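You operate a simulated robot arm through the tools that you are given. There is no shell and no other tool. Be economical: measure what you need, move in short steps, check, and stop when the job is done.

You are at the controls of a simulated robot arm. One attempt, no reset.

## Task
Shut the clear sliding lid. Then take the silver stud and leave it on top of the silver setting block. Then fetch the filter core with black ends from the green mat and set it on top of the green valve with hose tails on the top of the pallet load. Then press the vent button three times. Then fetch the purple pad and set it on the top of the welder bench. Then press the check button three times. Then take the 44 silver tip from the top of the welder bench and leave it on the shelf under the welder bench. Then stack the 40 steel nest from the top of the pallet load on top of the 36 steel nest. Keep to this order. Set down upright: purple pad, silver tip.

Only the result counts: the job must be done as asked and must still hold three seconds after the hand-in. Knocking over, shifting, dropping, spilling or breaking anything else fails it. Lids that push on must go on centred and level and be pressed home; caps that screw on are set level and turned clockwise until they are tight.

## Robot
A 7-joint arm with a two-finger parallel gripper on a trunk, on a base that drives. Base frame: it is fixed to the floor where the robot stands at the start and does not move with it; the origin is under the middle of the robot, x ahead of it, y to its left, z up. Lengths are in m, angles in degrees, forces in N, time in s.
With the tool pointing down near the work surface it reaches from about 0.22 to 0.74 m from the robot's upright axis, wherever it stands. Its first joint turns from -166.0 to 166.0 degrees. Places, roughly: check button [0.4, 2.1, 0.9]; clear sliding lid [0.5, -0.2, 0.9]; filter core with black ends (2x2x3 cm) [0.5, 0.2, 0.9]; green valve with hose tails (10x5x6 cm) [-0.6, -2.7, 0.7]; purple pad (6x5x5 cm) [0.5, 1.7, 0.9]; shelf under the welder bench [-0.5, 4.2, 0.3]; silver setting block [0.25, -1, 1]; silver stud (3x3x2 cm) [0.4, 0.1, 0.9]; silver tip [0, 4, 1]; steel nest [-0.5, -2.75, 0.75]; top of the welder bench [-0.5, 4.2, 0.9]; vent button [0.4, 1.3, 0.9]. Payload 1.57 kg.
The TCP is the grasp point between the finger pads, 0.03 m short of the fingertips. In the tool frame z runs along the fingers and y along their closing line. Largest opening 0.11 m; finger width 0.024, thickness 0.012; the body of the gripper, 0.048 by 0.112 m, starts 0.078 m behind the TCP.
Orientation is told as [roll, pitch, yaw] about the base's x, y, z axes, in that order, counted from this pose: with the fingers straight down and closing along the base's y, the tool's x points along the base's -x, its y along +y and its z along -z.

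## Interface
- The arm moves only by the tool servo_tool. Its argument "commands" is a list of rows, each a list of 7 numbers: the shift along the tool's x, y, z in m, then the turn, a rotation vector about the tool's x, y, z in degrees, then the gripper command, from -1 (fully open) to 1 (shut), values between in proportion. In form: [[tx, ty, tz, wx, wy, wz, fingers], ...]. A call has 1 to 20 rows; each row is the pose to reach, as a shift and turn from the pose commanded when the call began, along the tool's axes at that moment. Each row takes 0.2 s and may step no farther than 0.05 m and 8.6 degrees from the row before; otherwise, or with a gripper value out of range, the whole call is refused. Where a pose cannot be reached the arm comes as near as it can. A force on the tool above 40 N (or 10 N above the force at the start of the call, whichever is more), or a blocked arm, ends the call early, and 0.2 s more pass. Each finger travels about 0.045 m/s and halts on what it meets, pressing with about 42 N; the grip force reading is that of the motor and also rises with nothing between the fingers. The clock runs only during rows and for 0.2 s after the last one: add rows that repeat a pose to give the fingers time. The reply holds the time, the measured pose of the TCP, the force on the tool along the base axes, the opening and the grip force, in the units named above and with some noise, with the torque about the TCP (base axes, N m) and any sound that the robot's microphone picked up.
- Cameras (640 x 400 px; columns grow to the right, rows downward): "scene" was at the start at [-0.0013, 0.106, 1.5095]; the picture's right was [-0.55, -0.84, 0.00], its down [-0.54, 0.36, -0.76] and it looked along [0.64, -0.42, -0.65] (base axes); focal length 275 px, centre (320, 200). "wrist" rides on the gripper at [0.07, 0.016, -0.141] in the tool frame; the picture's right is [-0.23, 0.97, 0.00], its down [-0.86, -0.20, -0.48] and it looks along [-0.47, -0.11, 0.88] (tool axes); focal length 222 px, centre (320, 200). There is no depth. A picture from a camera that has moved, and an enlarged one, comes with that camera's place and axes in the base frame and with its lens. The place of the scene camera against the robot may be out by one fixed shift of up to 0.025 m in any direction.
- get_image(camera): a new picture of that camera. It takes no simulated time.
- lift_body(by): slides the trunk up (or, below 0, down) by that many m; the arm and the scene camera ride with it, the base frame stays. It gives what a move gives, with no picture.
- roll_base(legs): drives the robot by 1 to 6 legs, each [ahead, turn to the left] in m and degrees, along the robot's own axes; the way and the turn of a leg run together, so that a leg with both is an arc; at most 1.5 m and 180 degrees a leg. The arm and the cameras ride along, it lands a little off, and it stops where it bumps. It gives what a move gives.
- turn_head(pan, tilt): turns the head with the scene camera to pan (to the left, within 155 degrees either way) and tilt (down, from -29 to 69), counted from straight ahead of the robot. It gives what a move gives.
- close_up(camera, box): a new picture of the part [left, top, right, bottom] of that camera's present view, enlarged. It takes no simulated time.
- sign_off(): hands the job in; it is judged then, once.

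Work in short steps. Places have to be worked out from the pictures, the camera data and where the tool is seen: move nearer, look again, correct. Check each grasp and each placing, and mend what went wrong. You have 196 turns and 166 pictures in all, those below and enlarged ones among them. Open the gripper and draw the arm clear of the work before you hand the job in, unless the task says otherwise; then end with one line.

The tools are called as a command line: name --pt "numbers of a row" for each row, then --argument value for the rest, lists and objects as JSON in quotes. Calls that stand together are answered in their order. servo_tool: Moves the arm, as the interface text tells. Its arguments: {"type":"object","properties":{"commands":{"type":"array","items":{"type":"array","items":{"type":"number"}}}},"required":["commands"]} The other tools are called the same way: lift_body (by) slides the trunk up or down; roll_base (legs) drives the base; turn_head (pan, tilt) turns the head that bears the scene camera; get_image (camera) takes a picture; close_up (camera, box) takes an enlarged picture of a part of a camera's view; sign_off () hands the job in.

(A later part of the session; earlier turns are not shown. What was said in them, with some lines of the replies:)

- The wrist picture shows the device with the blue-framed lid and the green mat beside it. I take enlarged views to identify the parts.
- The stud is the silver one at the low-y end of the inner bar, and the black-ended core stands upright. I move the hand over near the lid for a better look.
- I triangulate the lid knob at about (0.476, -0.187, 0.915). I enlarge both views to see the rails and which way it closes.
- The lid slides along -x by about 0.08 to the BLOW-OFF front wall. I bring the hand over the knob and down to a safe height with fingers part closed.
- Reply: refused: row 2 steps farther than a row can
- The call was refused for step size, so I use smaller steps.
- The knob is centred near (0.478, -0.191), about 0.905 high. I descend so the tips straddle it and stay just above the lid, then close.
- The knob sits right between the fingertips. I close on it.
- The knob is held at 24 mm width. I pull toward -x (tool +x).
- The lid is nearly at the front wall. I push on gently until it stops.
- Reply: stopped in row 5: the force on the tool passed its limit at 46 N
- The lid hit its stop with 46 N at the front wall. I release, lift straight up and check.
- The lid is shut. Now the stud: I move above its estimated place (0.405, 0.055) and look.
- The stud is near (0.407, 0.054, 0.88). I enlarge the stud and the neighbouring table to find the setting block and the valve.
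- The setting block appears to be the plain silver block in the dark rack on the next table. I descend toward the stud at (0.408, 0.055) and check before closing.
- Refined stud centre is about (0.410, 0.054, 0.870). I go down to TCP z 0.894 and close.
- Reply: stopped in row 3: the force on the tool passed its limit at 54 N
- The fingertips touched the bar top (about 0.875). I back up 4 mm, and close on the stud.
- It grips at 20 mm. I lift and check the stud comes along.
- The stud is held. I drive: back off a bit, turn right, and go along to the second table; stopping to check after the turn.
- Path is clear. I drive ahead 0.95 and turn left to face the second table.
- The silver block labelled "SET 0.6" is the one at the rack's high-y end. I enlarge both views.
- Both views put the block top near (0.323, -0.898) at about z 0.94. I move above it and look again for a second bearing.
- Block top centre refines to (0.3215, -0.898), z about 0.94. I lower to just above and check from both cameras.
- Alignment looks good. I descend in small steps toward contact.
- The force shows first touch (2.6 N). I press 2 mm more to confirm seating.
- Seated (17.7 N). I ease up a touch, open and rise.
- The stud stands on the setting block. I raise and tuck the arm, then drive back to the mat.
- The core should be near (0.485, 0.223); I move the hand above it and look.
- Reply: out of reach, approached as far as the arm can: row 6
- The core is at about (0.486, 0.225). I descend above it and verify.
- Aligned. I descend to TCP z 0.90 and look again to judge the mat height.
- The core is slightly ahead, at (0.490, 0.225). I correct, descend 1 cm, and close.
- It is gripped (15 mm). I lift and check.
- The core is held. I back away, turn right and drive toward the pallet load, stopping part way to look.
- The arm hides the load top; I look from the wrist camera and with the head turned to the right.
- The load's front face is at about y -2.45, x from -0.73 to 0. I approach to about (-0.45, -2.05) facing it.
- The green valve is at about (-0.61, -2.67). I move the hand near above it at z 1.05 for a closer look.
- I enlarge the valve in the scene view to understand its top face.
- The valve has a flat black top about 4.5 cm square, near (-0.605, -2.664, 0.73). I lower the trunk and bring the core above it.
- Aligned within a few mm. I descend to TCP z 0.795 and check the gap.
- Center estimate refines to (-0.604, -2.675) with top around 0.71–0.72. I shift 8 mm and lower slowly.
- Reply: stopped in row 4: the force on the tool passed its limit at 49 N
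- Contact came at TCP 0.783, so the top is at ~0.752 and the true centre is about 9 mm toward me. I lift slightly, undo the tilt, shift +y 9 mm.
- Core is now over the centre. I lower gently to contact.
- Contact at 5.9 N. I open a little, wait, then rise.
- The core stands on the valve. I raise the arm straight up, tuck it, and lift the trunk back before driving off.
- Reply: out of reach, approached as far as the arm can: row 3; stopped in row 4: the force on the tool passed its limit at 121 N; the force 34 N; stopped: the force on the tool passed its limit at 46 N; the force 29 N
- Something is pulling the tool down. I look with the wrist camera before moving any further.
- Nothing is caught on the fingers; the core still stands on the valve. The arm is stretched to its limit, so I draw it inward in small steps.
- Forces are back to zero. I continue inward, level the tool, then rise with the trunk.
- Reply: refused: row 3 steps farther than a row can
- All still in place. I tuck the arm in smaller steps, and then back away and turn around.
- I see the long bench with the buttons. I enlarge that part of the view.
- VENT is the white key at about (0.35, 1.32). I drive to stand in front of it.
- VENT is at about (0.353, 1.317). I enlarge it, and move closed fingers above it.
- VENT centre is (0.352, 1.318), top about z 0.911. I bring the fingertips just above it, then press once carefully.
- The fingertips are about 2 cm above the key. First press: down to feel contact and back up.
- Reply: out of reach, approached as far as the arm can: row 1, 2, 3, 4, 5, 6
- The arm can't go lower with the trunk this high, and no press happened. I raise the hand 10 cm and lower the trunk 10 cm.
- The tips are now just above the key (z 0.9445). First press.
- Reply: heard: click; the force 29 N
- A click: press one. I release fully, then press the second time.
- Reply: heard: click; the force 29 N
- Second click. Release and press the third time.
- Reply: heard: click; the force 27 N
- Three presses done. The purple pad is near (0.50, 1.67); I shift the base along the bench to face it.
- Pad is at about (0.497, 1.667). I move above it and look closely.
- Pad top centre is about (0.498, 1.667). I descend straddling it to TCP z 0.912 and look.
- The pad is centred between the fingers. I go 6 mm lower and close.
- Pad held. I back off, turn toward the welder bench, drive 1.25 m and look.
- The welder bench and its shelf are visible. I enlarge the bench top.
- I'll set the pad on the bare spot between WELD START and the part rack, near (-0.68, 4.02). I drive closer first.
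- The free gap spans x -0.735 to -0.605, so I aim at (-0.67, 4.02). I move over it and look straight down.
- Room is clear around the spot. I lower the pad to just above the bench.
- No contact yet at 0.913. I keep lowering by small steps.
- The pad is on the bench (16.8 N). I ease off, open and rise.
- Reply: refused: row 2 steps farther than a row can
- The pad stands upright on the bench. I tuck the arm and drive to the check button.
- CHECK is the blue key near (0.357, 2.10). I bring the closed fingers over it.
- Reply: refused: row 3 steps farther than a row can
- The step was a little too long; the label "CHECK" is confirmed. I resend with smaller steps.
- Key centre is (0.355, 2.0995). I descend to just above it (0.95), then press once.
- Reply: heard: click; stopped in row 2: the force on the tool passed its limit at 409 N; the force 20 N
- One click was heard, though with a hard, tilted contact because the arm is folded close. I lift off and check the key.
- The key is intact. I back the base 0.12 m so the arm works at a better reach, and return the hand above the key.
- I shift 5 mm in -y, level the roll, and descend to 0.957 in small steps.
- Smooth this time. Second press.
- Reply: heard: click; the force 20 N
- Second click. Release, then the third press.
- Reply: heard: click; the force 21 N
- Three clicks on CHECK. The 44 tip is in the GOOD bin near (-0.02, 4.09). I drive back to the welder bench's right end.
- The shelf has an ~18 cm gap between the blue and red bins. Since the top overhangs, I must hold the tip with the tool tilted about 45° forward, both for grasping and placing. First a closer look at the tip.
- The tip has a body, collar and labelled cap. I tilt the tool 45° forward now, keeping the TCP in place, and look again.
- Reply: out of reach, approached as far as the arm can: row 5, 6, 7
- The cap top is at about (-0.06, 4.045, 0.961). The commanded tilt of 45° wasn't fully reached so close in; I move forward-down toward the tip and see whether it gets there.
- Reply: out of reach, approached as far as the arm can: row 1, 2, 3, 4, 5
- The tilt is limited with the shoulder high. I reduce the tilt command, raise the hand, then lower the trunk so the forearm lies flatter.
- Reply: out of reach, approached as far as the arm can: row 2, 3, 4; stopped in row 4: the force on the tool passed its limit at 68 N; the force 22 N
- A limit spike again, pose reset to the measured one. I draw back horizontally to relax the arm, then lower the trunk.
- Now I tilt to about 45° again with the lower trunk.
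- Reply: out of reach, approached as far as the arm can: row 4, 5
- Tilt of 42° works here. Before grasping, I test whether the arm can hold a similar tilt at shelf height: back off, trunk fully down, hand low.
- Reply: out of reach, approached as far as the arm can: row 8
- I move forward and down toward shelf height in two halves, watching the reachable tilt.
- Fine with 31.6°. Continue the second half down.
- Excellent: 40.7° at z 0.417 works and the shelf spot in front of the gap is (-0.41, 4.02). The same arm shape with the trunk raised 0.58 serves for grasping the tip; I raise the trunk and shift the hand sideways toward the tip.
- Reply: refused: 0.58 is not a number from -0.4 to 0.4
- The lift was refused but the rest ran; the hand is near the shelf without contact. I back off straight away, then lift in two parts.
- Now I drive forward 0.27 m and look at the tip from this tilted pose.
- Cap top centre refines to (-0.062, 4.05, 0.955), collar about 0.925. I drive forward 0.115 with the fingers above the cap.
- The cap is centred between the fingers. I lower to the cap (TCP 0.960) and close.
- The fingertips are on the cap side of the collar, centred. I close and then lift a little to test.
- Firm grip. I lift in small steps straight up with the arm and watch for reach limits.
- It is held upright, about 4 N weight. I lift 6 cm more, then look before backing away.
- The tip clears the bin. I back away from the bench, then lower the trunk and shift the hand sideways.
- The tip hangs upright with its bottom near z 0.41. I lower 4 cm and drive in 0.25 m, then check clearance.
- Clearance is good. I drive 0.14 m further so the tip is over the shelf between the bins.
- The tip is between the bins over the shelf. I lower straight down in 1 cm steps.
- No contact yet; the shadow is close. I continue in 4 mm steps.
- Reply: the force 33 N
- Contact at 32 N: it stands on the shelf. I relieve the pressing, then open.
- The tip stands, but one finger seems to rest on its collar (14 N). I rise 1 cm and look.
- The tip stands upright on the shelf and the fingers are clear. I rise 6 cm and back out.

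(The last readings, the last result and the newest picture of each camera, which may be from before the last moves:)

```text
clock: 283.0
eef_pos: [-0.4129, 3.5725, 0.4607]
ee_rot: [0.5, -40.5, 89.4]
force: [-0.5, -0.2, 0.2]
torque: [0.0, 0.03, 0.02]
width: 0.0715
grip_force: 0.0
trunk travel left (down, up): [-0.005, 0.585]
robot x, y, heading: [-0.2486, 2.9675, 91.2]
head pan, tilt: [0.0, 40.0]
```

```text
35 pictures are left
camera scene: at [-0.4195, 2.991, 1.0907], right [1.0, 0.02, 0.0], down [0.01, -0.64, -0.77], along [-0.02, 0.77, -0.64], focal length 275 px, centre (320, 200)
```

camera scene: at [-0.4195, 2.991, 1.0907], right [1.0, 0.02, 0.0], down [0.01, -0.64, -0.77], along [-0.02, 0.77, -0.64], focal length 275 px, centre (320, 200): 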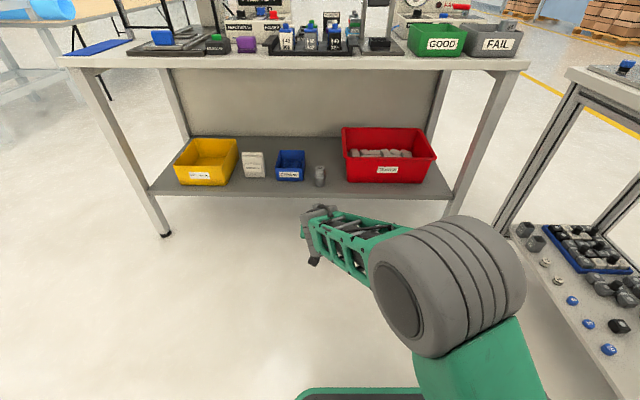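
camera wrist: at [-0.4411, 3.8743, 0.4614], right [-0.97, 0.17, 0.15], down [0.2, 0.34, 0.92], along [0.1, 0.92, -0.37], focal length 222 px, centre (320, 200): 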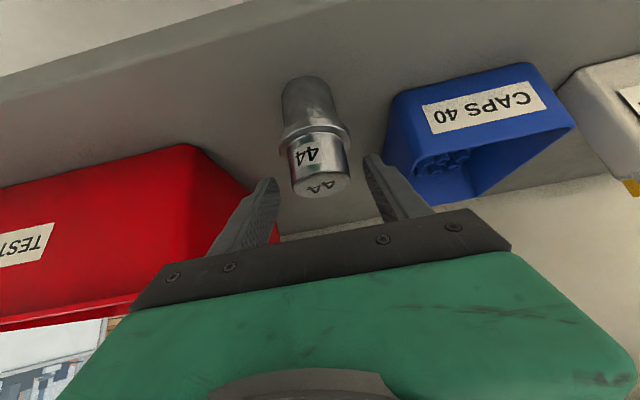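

The tip stands upright on the shelf. Now I raise the trunk, straighten the tool and tuck the arm for the long drive to the pallet.

lift_body --by 0.4

servo_tool --pt "0 -0.02 -0.03 0 5 0 -0.3" --pt "0 -0.045 -0.065 0 10 0 -0.3" --pt "0 -0.07 -0.1 0 16 0 -0.3" --pt "0 -0.095 -0.13 0 22 0 -0.3" --pt "0 -0.12 -0.16 0 29 0 -0.3" --pt "0 -0.145 -0.185 0 36 0 -0.3" --pt "0 -0.16 -0.198 0 40.3 0 -0.3" --pt "0 -0.16 -0.198 0 40.3 0 -0.3"

roll_base --legs '[[0, 180], [1.4, 0], [1.0, 0]]'

```text
clock: 286.9
eef_pos: [-0.4124, 3.5721, 0.8602]
ee_rot: [0.5, -40.6, 89.5]
force: [0.5, -0.2, -0.6]
torque: [-0.02, 0.0, 0.02]
width: 0.0712
grip_force: 0.0
trunk travel left (down, up): [-0.405, 0.185]
robot x, y, heading: [-0.2533, 2.9691, 91.1]
head pan, tilt: [0.0, 40.0]
```

```text
clock: 288.7
eef_pos: [-0.2512, 3.4472, 1.0114]
ee_rot: [0.4, -0.2, 89.8]
force: [0.2, -0.3, -0.2]
torque: [-0.01, 0.01, -0.01]
width: 0.0715
grip_force: 0.0
trunk travel left (down, up): [-0.405, 0.185]
robot x, y, heading: [-0.2493, 2.9657, 90.9]
head pan, tilt: [0.0, 40.0]
```

```text
clock: 307.5
eef_pos: [-0.5871, 0.1193, 1.0112]
ee_rot: [0.4, -0.3, -97.8]
force: [0.0, -0.1, -0.7]
torque: [-0.02, 0.02, -0.04]
width: 0.0714
grip_force: 0.1
trunk travel left (down, up): [-0.405, 0.185]
robot x, y, heading: [-0.5235, 0.5937, -96.7]
head pan, tilt: [0.0, 40.0]
```

At (-0.52, 0.59). I correct the heading and drive on toward the pallet.

roll_base --legs '[[0, 6.5], [1.4, 0], [0.95, 0]]'

turn_head --pan 0 --tilt 35

get_image --camera "scene"

```text
clock: 319.5
eef_pos: [-0.5073, -2.2156, 1.0124]
ee_rot: [0.4, -0.3, -90.6]
force: [0.2, 0.3, -0.6]
torque: [0.0, 0.0, 0.01]
width: 0.0715
grip_force: 0.0
trunk travel left (down, up): [-0.405, 0.185]
robot x, y, heading: [-0.505, -1.7407, -89.2]
head pan, tilt: [0.0, 40.0]
```

```text
clock: 320.1
eef_pos: [-0.5075, -2.2164, 1.0113]
ee_rot: [0.4, -0.3, -90.7]
force: [-0.1, 0.0, -0.4]
torque: [0.02, -0.01, 0.0]
width: 0.0715
grip_force: 0.0
trunk travel left (down, up): [-0.405, 0.185]
robot x, y, heading: [-0.5036, -1.7381, -89.4]
head pan, tilt: [0.0, 35.0]
```

```text
34 pictures are left
camera scene: at [-0.3606, -1.7645, 1.4983], right [-1.0, -0.01, 0.0], down [-0.01, 0.57, -0.82], along [0.01, -0.82, -0.57], focal length 275 px, centre (320, 200)
```

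scene: 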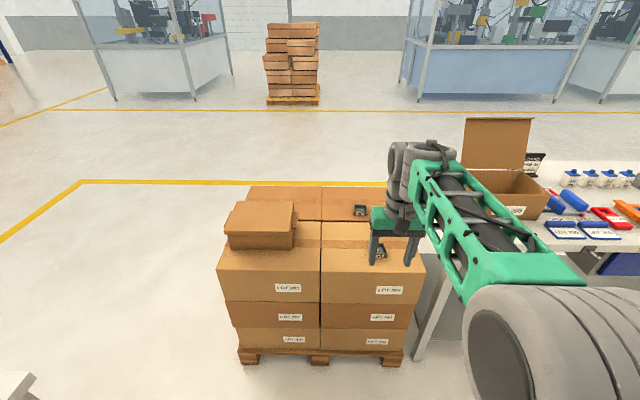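

The robot faces the load. I drive up to y about -2.1 and bring the hand over the 40 nest.

roll_base --legs '[[0.34, 0]]'

get_image --camera "wrist"

```text
clock: 322.3
eef_pos: [-0.5012, -2.5491, 1.0111]
ee_rot: [0.5, -0.3, -90.5]
force: [0.3, 0.0, -0.4]
torque: [0.03, -0.03, 0.01]
width: 0.0715
grip_force: 0.1
trunk travel left (down, up): [-0.405, 0.185]
robot x, y, heading: [-0.4972, -2.0711, -89.2]
head pan, tilt: [0.0, 35.0]
```

```text
33 pictures are left
camera wrist: at [-0.4851, -2.4786, 1.1514], right [0.97, -0.24, 0.01], down [-0.21, -0.85, 0.48], along [-0.11, -0.47, -0.88], focal length 222 px, centre (320, 200)
```

wrist: 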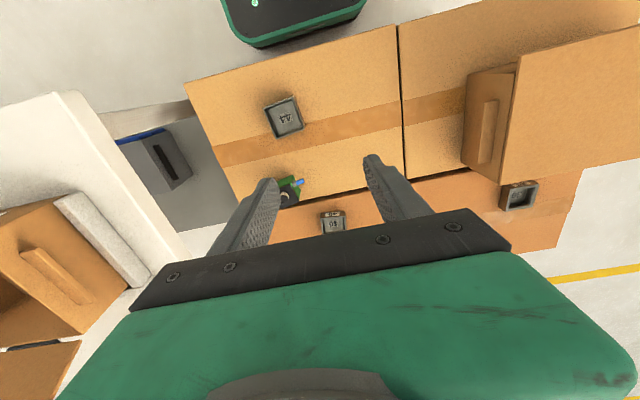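

The 40 nest is at about (-0.522, -2.78), the 36 nest at (-0.10, -2.81). I creep 4 cm closer and move the hand above the 40 nest.

roll_base --legs '[[0.04, 0]]'

servo_tool --pt "-0.035 -0.004 0.03 0 0 0 -0.5" --pt "-0.07 -0.008 0.06 0 0 0 -0.5" --pt "-0.105 -0.013 0.09 0 0 0 -0.5" --pt "-0.14 -0.018 0.11 0 0 0 -0.5" --pt "-0.18 -0.022 0.11 0 0 0 -0.5" --pt "-0.18 -0.022 0.11 0 0 0 -0.5"

close_up --camera "wrist" --box '[220, 80, 420, 220]'

```text
clock: 323.2
eef_pos: [-0.5016, -2.5894, 1.0106]
ee_rot: [0.4, -0.2, -90.4]
force: [-0.2, 0.0, -0.2]
torque: [0.0, 0.02, 0.01]
width: 0.0716
grip_force: 0.0
trunk travel left (down, up): [-0.405, 0.185]
robot x, y, heading: [-0.4978, -2.112, -89.2]
head pan, tilt: [0.0, 35.0]
```

```text
clock: 324.6
eef_pos: [-0.5267, -2.7668, 0.9]
ee_rot: [0.4, -0.2, -90.5]
force: [-0.4, 0.9, 0.8]
torque: [0.0, 0.0, 0.04]
width: 0.0825
grip_force: 0.1
trunk travel left (down, up): [-0.405, 0.185]
robot x, y, heading: [-0.497, -2.1131, -89.1]
head pan, tilt: [0.0, 35.0]
```

```text
2.86 times, centred on (320, 150) of wrist
camera zoom: at [-0.5099, -2.6968, 1.0399], right [0.97, -0.24, 0.01], down [-0.21, -0.85, 0.48], along [-0.11, -0.47, -0.88], focal length 635 px, centre (320, 343)
```

zoom: 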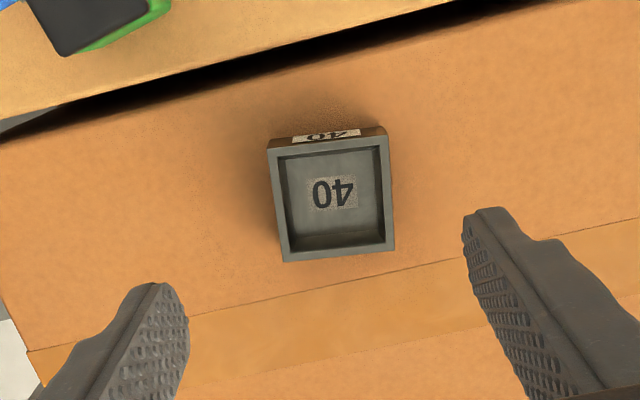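

The nest's rim is centred at about (-0.524, -2.793), turned about -7°. I align the hand over it.

servo_tool --pt "-0.013 0.001 0 0 0 3.5 -0.8" --pt "-0.026 0.002 0 0 0 7 -0.8" --pt "-0.026 0.002 0.03 0 0 7 -0.8" --pt "-0.026 0.002 0.06 0 0 7 -0.8" --pt "-0.026 0.002 0.09 0 0 7 -0.8" --pt "-0.026 0.002 0.09 0 0 7 -0.8"

close_up --camera "wrist" --box '[200, 60, 440, 220]'

```text
clock: 326.0
eef_pos: [-0.5229, -2.7975, 0.8109]
ee_rot: [0.4, -0.2, -97.5]
force: [-0.6, -0.8, 0.5]
torque: [0.03, -0.01, 0.02]
width: 0.0987
grip_force: 0.1
trunk travel left (down, up): [-0.405, 0.185]
robot x, y, heading: [-0.4992, -2.1098, -89.4]
head pan, tilt: [0.0, 35.0]
```

```text
2.50 times, centred on (320, 140) of wrist
camera zoom: at [-0.4982, -2.7283, 0.9512], right [0.94, -0.35, 0.01], down [-0.31, -0.82, 0.48], along [-0.16, -0.45, -0.88], focal length 555 px, centre (320, 350)
```

zoom: 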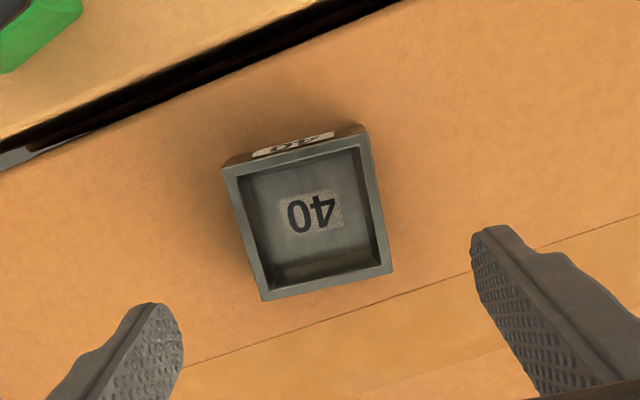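

Aligned to the nest. I correct 6 mm and descend to TCP 0.735.

servo_tool --pt "0.005 -0.002 0.03 0 0 0 -0.8" --pt "0.005 -0.002 0.06 0 0 0 -0.8" --pt "0.005 -0.002 0.076 0 0 0 -0.8" --pt "0.005 -0.002 0.076 0 0 0 -0.8"

close_up --camera "wrist" --box '[200, 60, 440, 220]'

```text
clock: 327.0
eef_pos: [-0.5229, -2.7918, 0.7353]
ee_rot: [0.3, -0.2, -97.4]
force: [0.2, -0.5, -0.3]
torque: [-0.04, 0.0, -0.02]
width: 0.0989
grip_force: 0.1
trunk travel left (down, up): [-0.405, 0.185]
robot x, y, heading: [-0.5019, -2.1123, -89.2]
head pan, tilt: [0.0, 35.0]
```

```text
2.50 times, centred on (320, 140) of wrist
camera zoom: at [-0.4978, -2.7239, 0.8759], right [0.94, -0.35, 0.01], down [-0.31, -0.82, 0.48], along [-0.16, -0.45, -0.88], focal length 555 px, centre (320, 350)
```

zoom: 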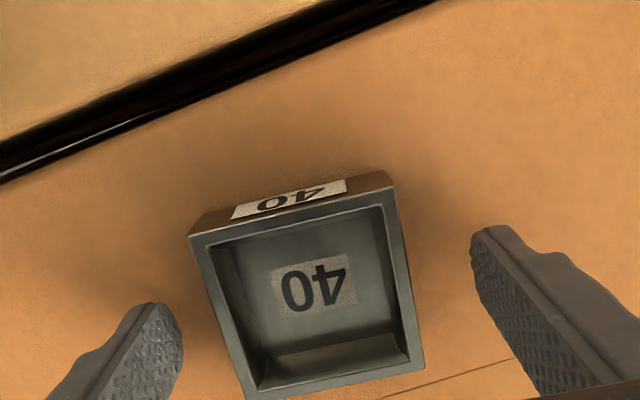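

I lower a bit more, 10 mm in small steps, then close.

servo_tool --pt "0.002 0 0.004 0 0 0 -0.8" --pt "0.002 0 0.007 0 0 0 -0.8" --pt "0.002 0 0.01 0 0 0 -0.8"

servo_tool --pt "0 0 0 0 0 0 -0.3" --pt "0 0 0 0 0 0 0.2" --pt "0 0 0 0 0 0 0.7" --pt "0 0 0 0 0 0 1" --pt "0 0 0 0 0 0 1" --pt "0 0 0 0 0 0 1"

close_up --camera "wrist" --box '[200, 60, 440, 220]'

```text
clock: 327.8
eef_pos: [-0.5226, -2.7894, 0.7311]
ee_rot: [0.4, -0.6, -97.6]
force: [1.8, 8.3, 26.5]
torque: [0.71, 1.35, -0.42]
width: 0.0981
grip_force: 0.0
trunk travel left (down, up): [-0.405, 0.185]
robot x, y, heading: [-0.5005, -2.1099, -89.1]
head pan, tilt: [0.0, 35.0]
```

```text
clock: 328.4
eef_pos: [-0.5289, -2.7908, 0.7299]
ee_rot: [0.4, -0.7, -98.1]
force: [-9.3, 1.8, 12.7]
torque: [0.29, 1.1, 0.13]
width: 0.0678
grip_force: 5.5
trunk travel left (down, up): [-0.405, 0.185]
robot x, y, heading: [-0.4997, -2.1121, -89.7]
head pan, tilt: [0.0, 35.0]
stopped in row 2: the force on the tool passed its limit at 42 N (the readings are from after the stop); the commanded pose is now the measured one
```

```text
2.50 times, centred on (320, 140) of wrist
camera zoom: at [-0.5023, -2.722, 0.8698], right [0.93, -0.36, 0.01], down [-0.32, -0.81, 0.49], along [-0.17, -0.46, -0.87], focal length 555 px, centre (320, 350)
```

zoom: 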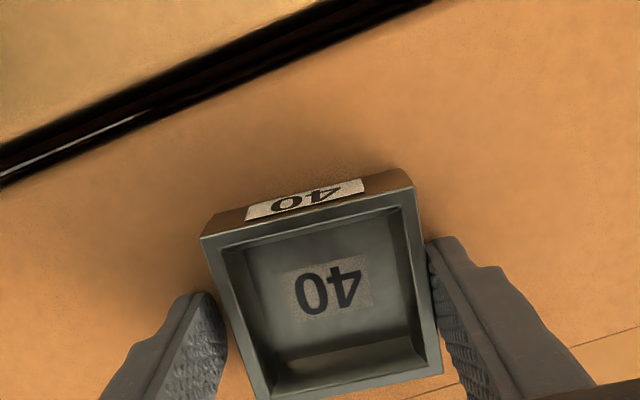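

The tips touch the carton (top about 0.70). I raise 3 mm and finish closing.

servo_tool --pt "0 0 -0.004 0 0 0 0.1" --pt "0 0 -0.004 0 0 0 0.5" --pt "0 0 -0.004 0 0 0 1" --pt "0 0 -0.004 0 0 0 1" --pt "0 0 -0.004 0 0 0 1"

```text
clock: 329.6
eef_pos: [-0.5265, -2.7908, 0.7325]
ee_rot: [0.3, -0.4, -97.9]
force: [0.0, 0.3, -2.5]
torque: [-0.03, 0.0, -0.01]
width: 0.0597
grip_force: 42.1
trunk travel left (down, up): [-0.405, 0.185]
robot x, y, heading: [-0.4974, -2.112, -89.3]
head pan, tilt: [0.0, 35.0]
```

Gripped at 60 mm. I lift with the trunk and check.

lift_body --by 0.18

get_image --camera "wrist"

```text
clock: 331.6
eef_pos: [-0.5263, -2.791, 0.9121]
ee_rot: [0.3, -0.5, -98.0]
force: [-0.7, -0.4, -2.7]
torque: [-0.02, -0.01, -0.01]
width: 0.0596
grip_force: 42.3
trunk travel left (down, up): [-0.585, 0.005]
robot x, y, heading: [-0.5022, -2.1103, -89.6]
head pan, tilt: [0.0, 35.0]
```

```text
28 pictures are left
camera wrist: at [-0.5, -2.7222, 1.0521], right [0.93, -0.36, 0.01], down [-0.32, -0.82, 0.48], along [-0.17, -0.45, -0.87], focal length 222 px, centre (320, 200)
```

wrist: 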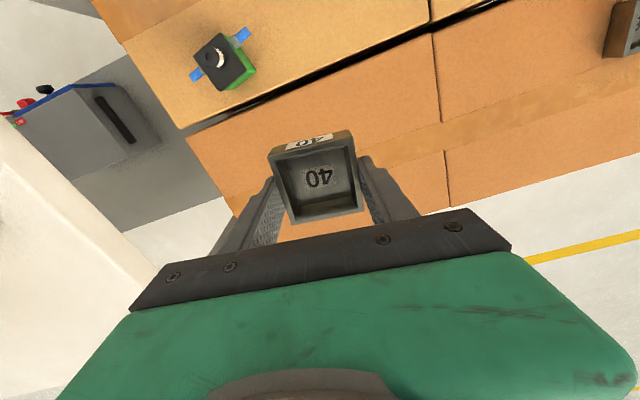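

The nest is held level. I shift the base sideways: back off, angle left, drive, and face the load in line with the 36 nest.

roll_base --legs '[[-0.3, 0], [0, 53], [0.5, 0], [0, -53]]'

get_image --camera "wrist"

```text
clock: 338.3
eef_pos: [0.3978, -2.5083, 0.9108]
ee_rot: [0.4, -0.4, -45.1]
force: [0.2, -0.6, -3.2]
torque: [-0.01, -0.02, -0.01]
width: 0.0598
grip_force: 42.3
trunk travel left (down, up): [-0.585, 0.005]
robot x, y, heading: [-0.122, -2.0793, -36.6]
head pan, tilt: [0.0, 35.0]
stopped in leg 3: the robot was blocked; the commanded pose is now the measured one
```

```text
27 pictures are left
camera wrist: at [0.3596, -2.4479, 1.0515], right [0.85, 0.53, 0.01], down [0.46, -0.75, 0.48], along [0.26, -0.41, -0.88], focal length 222 px, centre (320, 200)
```

wrist: 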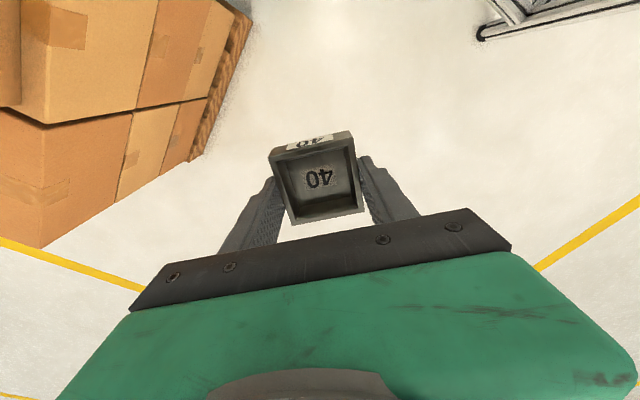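

The base bumped lightly, probably against the pallet. I back off 10 cm first, then turn and check the load.

roll_base --legs '[[-0.1, 0], [0, -53]]'

turn_head --pan -10 --tilt 45

get_image --camera "scene"

get_image --camera "wrist"

```text
clock: 341.9
eef_pos: [-0.2336, -2.6947, 0.912]
ee_rot: [0.4, -0.5, -97.4]
force: [-0.5, -0.5, -3.1]
torque: [-0.02, 0.01, 0.01]
width: 0.06
grip_force: 41.6
trunk travel left (down, up): [-0.585, 0.005]
robot x, y, heading: [-0.2114, -2.0142, -89.2]
head pan, tilt: [0.0, 35.0]
```

```text
clock: 342.6
eef_pos: [-0.2344, -2.6943, 0.9127]
ee_rot: [0.4, -0.6, -97.5]
force: [0.3, 0.1, -3.0]
torque: [0.0, -0.01, -0.04]
width: 0.0596
grip_force: 42.2
trunk travel left (down, up): [-0.585, 0.005]
robot x, y, heading: [-0.208, -2.0168, -89.0]
head pan, tilt: [-10.0, 45.0]
```

```text
26 pictures are left
camera scene: at [-0.0808, -2.0337, 1.6635], right [-0.99, 0.16, 0.0], down [0.11, 0.7, -0.71], along [-0.11, -0.7, -0.71], focal length 275 px, centre (320, 200)
```

scene: 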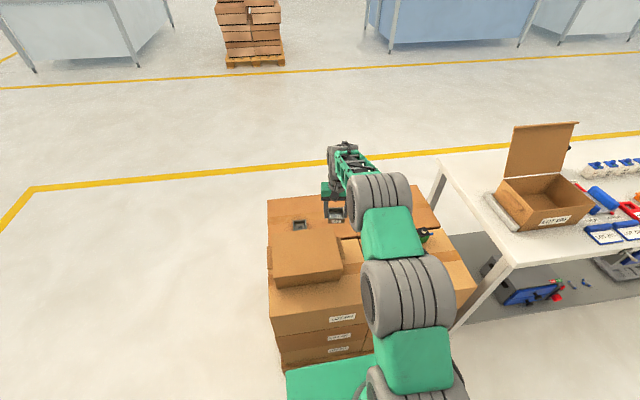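

```text
25 pictures are left
camera wrist: at [-0.2083, -2.6263, 1.0516], right [0.94, -0.35, 0.01], down [-0.31, -0.82, 0.48], along [-0.16, -0.46, -0.88], focal length 222 px, centre (320, 200)
```

wrist: 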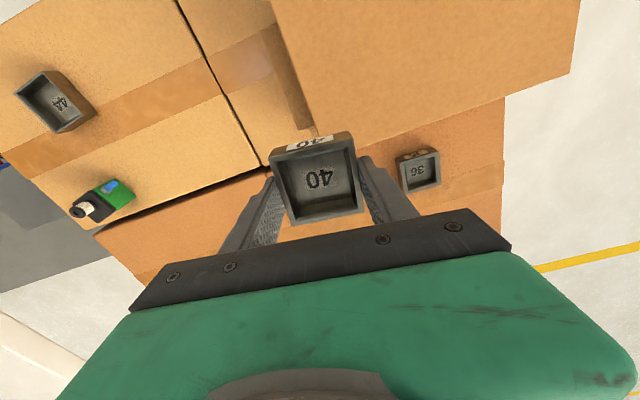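

The core still stands and the load has not moved; the 36 nest is at (-0.104, -2.80). I roll 9 cm forward and shift the hand above it.

roll_base --legs '[[0.09, 0]]'

servo_tool --pt "0.002 0.04 0 0 0 0 1" --pt "0.003 0.08 0 0 0 0 1" --pt "0.005 0.12 0 0 0 0 1" --pt "0.005 0.13 0 0 0 0 1" --pt "0.005 0.13 0 0 0 0 1"

close_up --camera "wrist" --box '[200, 60, 440, 220]'

```text
clock: 343.7
eef_pos: [-0.2314, -2.7849, 0.9115]
ee_rot: [0.3, -0.4, -97.4]
force: [1.1, 0.3, -3.2]
torque: [0.02, 0.02, 0.02]
width: 0.0599
grip_force: 41.6
trunk travel left (down, up): [-0.585, 0.005]
robot x, y, heading: [-0.2046, -2.1059, -89.1]
head pan, tilt: [-10.0, 45.0]
```

```text
clock: 344.9
eef_pos: [-0.1029, -2.7946, 0.9113]
ee_rot: [0.3, -0.6, -97.4]
force: [-0.1, 0.4, -4.3]
torque: [0.02, -0.01, -0.02]
width: 0.06
grip_force: 41.5
trunk travel left (down, up): [-0.585, 0.005]
robot x, y, heading: [-0.2103, -2.1038, -88.9]
head pan, tilt: [-10.0, 45.0]
```

```text
2.50 times, centred on (320, 140) of wrist
camera zoom: at [-0.078, -2.7261, 1.0517], right [0.94, -0.35, 0.01], down [-0.31, -0.82, 0.48], along [-0.16, -0.46, -0.88], focal length 555 px, centre (320, 350)
```

zoom: 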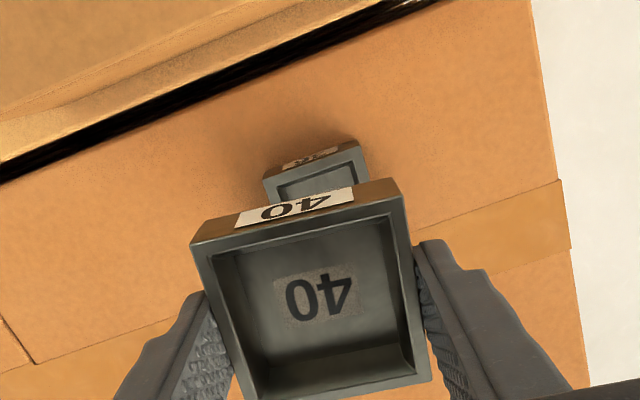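

The 36 nest's front edge is at y ≈ -2.782, turned about -3.5°, same 6 cm size; so the centre is about (-0.101, -2.812). I align yaw and position, then lower 10 cm by the trunk.

servo_tool --pt "-0.009 0.002 0 0 0 -1.8 1" --pt "-0.0175 0.004 0 0 0 -3.5 1" --pt "-0.0175 0.004 0 0 0 -3.5 1"

lift_body --by -0.1

close_up --camera "wrist" --box '[200, 60, 440, 220]'

```text
clock: 345.7
eef_pos: [-0.1, -2.8142, 0.9106]
ee_rot: [0.3, -0.4, -93.8]
force: [0.0, -0.6, -2.9]
torque: [-0.02, 0.0, 0.0]
width: 0.0596
grip_force: 41.6
trunk travel left (down, up): [-0.585, 0.005]
robot x, y, heading: [-0.2081, -2.1041, -89.1]
head pan, tilt: [-10.0, 45.0]
```

```text
clock: 347.0
eef_pos: [-0.1, -2.8137, 0.8106]
ee_rot: [0.3, -0.5, -94.1]
force: [0.3, -0.2, -2.7]
torque: [0.0, 0.01, 0.0]
width: 0.0596
grip_force: 41.8
trunk travel left (down, up): [-0.485, 0.105]
robot x, y, heading: [-0.2071, -2.1054, -89.3]
head pan, tilt: [-10.0, 45.0]
```

```text
2.50 times, centred on (320, 140) of wrist
camera zoom: at [-0.0801, -2.7439, 0.9507], right [0.96, -0.29, 0.01], down [-0.26, -0.83, 0.48], along [-0.14, -0.47, -0.87], focal length 555 px, centre (320, 350)
```

zoom: 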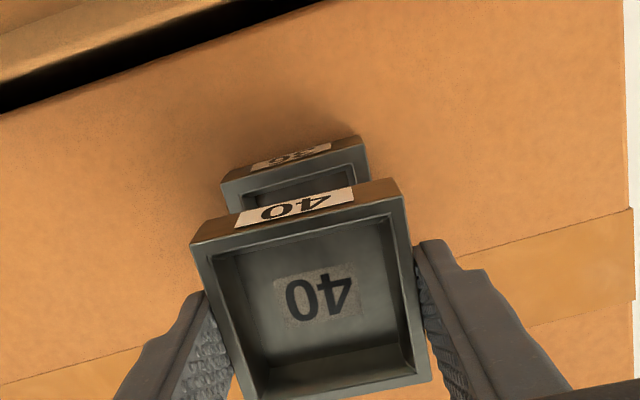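

Edges are parallel and aligned within 3 mm. I correct x by -3 mm and lower 4 cm with the trunk, then look.

servo_tool --pt "0 -0.003 0 0 0 0 1" --pt "0 -0.003 0 0 0 0 1"

lift_body --by -0.04

close_up --camera "wrist" --box '[200, 60, 440, 220]'

```text
clock: 347.6
eef_pos: [-0.1042, -2.8148, 0.8102]
ee_rot: [0.4, -0.4, -94.0]
force: [-0.4, -0.1, -2.9]
torque: [0.0, 0.0, -0.02]
width: 0.0596
grip_force: 41.6
trunk travel left (down, up): [-0.485, 0.105]
robot x, y, heading: [-0.2099, -2.1035, -89.0]
head pan, tilt: [-10.0, 45.0]
```

```text
clock: 348.4
eef_pos: [-0.1034, -2.8134, 0.7707]
ee_rot: [0.3, -0.5, -94.0]
force: [0.0, -0.5, -2.7]
torque: [0.02, -0.03, 0.02]
width: 0.06
grip_force: 41.5
trunk travel left (down, up): [-0.445, 0.145]
robot x, y, heading: [-0.2081, -2.1063, -89.3]
head pan, tilt: [-10.0, 45.0]
```

```text
2.50 times, centred on (320, 140) of wrist
camera zoom: at [-0.0832, -2.744, 0.9106], right [0.96, -0.29, 0.01], down [-0.26, -0.83, 0.48], along [-0.14, -0.47, -0.87], focal length 555 px, centre (320, 350)
```

zoom: 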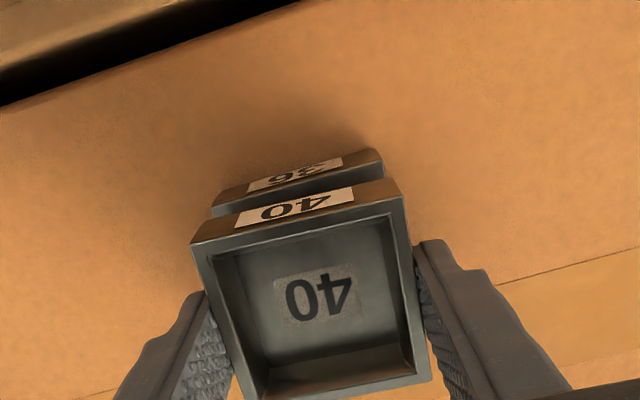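

Well aligned. I lower the remaining centimetre in small steps to contact.

servo_tool --pt "0.001 0 0.004 0 0 0 1" --pt "0.001 0 0.007 0 0 0 1" --pt "0.001 0 0.009 0 0 0 1"

servo_tool --pt "0 0 0.002 0 0 0 1" --pt "0 0 0.004 0 0 0 1"

```text
clock: 349.2
eef_pos: [-0.1038, -2.8131, 0.7604]
ee_rot: [0.3, -0.5, -94.1]
force: [0.4, -0.5, -3.3]
torque: [-0.01, -0.04, -0.01]
width: 0.0596
grip_force: 42.0
trunk travel left (down, up): [-0.445, 0.145]
robot x, y, heading: [-0.2069, -2.1057, -89.2]
head pan, tilt: [-10.0, 45.0]
```

```text
clock: 349.9
eef_pos: [-0.1053, -2.8139, 0.7576]
ee_rot: [0.3, -0.6, -93.9]
force: [0.5, -0.2, -3.1]
torque: [0.0, 0.03, 0.02]
width: 0.0596
grip_force: 42.3
trunk travel left (down, up): [-0.445, 0.145]
robot x, y, heading: [-0.2096, -2.1054, -89.0]
head pan, tilt: [-10.0, 45.0]
```

servo_tool --pt "0 0 0.002 0 0 0 1" --pt "0 0 0.004 0 0 0 1"

close_up --camera "wrist" --box '[200, 60, 440, 220]'

```text
clock: 350.4
eef_pos: [-0.1059, -2.814, 0.7547]
ee_rot: [0.4, -0.5, -94.0]
force: [0.3, 0.9, -2.0]
torque: [-0.04, 0.01, 0.01]
width: 0.0599
grip_force: 42.9
trunk travel left (down, up): [-0.445, 0.145]
robot x, y, heading: [-0.2074, -2.1016, -89.0]
head pan, tilt: [-10.0, 45.0]
```

```text
2.50 times, centred on (320, 140) of wrist
camera zoom: at [-0.0839, -2.7438, 0.8944], right [0.96, -0.29, 0.01], down [-0.26, -0.83, 0.48], along [-0.14, -0.47, -0.87], focal length 555 px, centre (320, 350)
```

zoom: 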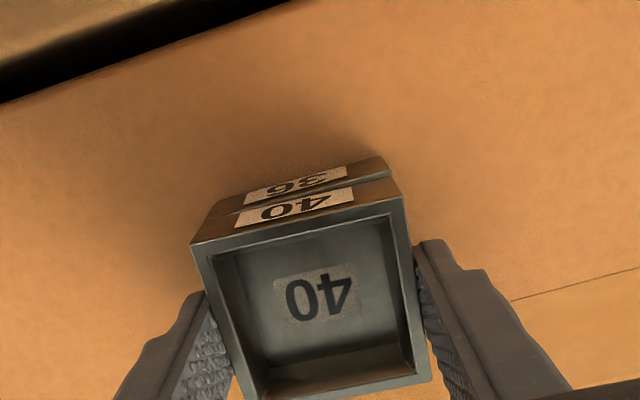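

The nests' faces are nearly flush and just about touching. Two more millimetre steps.

servo_tool --pt "0 0 0.0015 0 0 0 1" --pt "0 0 0.003 0 0 0 1" --pt "0 0 0.004 0 0 0 1"

```text
clock: 351.2
eef_pos: [-0.1038, -2.8134, 0.7543]
ee_rot: [0.5, -0.8, -94.0]
force: [-2.6, 3.1, 26.5]
torque: [0.93, 0.42, -0.04]
width: 0.0595
grip_force: 42.5
trunk travel left (down, up): [-0.445, 0.145]
robot x, y, heading: [-0.2077, -2.1034, -89.0]
head pan, tilt: [-10.0, 45.0]
```

Seated (26 N). I relieve the pressure and open.

servo_tool --pt "0 0 -0.003 0 0 0 1" --pt "0 0 -0.003 0 0 0 0.3" --pt "0 0 -0.003 0 0 0 -0.2" --pt "0 0 -0.003 0 0 0 -0.6" --pt "0 0 -0.003 0 0 0 -0.6"

lift_body --by 0.14

close_up --camera "wrist" --box '[200, 60, 440, 220]'

```text
clock: 352.4
eef_pos: [-0.1042, -2.8117, 0.7522]
ee_rot: [0.2, -0.3, -93.9]
force: [0.5, -0.3, -0.2]
torque: [0.04, 0.0, -0.02]
width: 0.0882
grip_force: 0.1
trunk travel left (down, up): [-0.445, 0.145]
robot x, y, heading: [-0.2081, -2.1076, -89.0]
head pan, tilt: [-10.0, 45.0]
```

```text
clock: 354.1
eef_pos: [-0.1047, -2.8137, 0.8938]
ee_rot: [0.3, -0.4, -94.0]
force: [0.1, 0.3, -0.3]
torque: [0.0, 0.03, 0.0]
width: 0.0882
grip_force: 0.2
trunk travel left (down, up): [-0.585, 0.005]
robot x, y, heading: [-0.2084, -2.1083, -88.8]
head pan, tilt: [-10.0, 45.0]
```

```text
2.50 times, centred on (320, 140) of wrist
camera zoom: at [-0.0838, -2.7433, 1.0329], right [0.96, -0.29, 0.01], down [-0.26, -0.84, 0.48], along [-0.14, -0.46, -0.87], focal length 555 px, centre (320, 350)
```

zoom: 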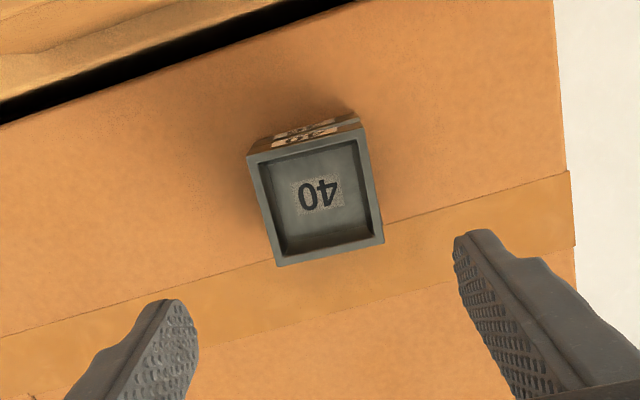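

The 40 nest sits square on the 36 nest. I back the arm clear and take a last look at the load.

roll_base --legs '[[-0.4, 0]]'

turn_head --pan -15 --tilt 40

close_up --camera "scene" --box '[160, 130, 480, 330]'

get_image --camera "wrist"

```text
clock: 356.6
eef_pos: [-0.1172, -2.4122, 0.8937]
ee_rot: [0.3, -0.6, -94.6]
force: [1.0, -0.6, 0.6]
torque: [-0.01, 0.01, -0.02]
width: 0.088
grip_force: 0.0
trunk travel left (down, up): [-0.585, 0.005]
robot x, y, heading: [-0.2118, -1.7046, -89.8]
head pan, tilt: [-10.0, 45.0]
```

```text
clock: 357.3
eef_pos: [-0.1172, -2.4131, 0.8932]
ee_rot: [0.3, -0.5, -94.6]
force: [0.3, 0.2, -0.1]
torque: [0.0, 0.04, 0.01]
width: 0.0882
grip_force: 0.1
trunk travel left (down, up): [-0.585, 0.005]
robot x, y, heading: [-0.2138, -1.7093, -89.7]
head pan, tilt: [-15.0, 40.0]
```

```text
2.00 times, centred on (320, 230) of scene
camera zoom: at [-0.0919, -1.7254, 1.6707], right [-0.97, 0.25, 0.0], down [0.16, 0.62, -0.77], along [-0.19, -0.74, -0.64], focal length 550 px, centre (320, 140)
```

zoom: 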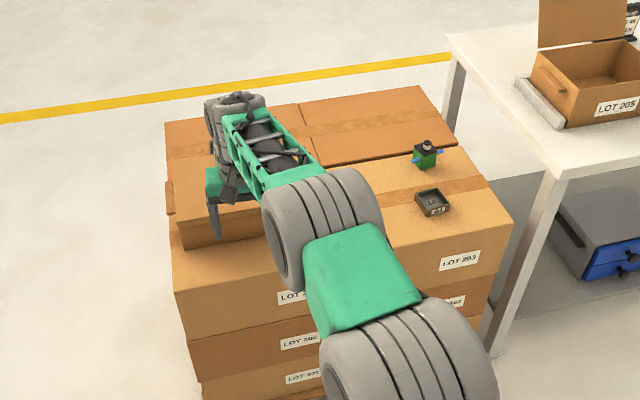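

```text
18 pictures are left
camera wrist: at [-0.0954, -2.3433, 1.0332], right [0.95, -0.3, 0.01], down [-0.27, -0.83, 0.48], along [-0.14, -0.46, -0.87], focal length 222 px, centre (320, 200)
```

wrist: 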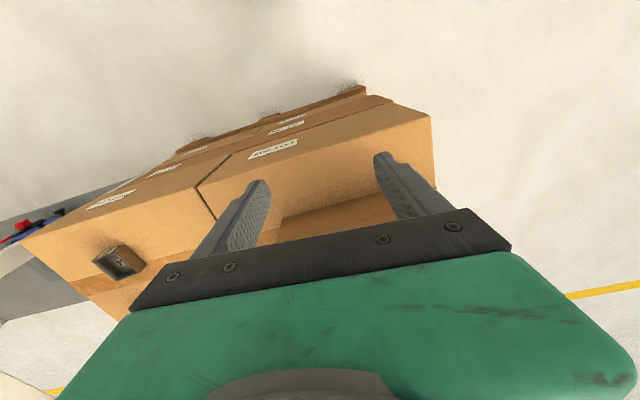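

The core stands on the valve, the nests are stacked, the gripper is open and clear. I hand in.

sign_off

```text
The job is handed in.
```

The whole job was done in the order asked and handed in. The first check-button press was far too hard (409 N), but the key looked undamaged afterwards. The base also bumped something, probably the pallet; the load did not appear to move.
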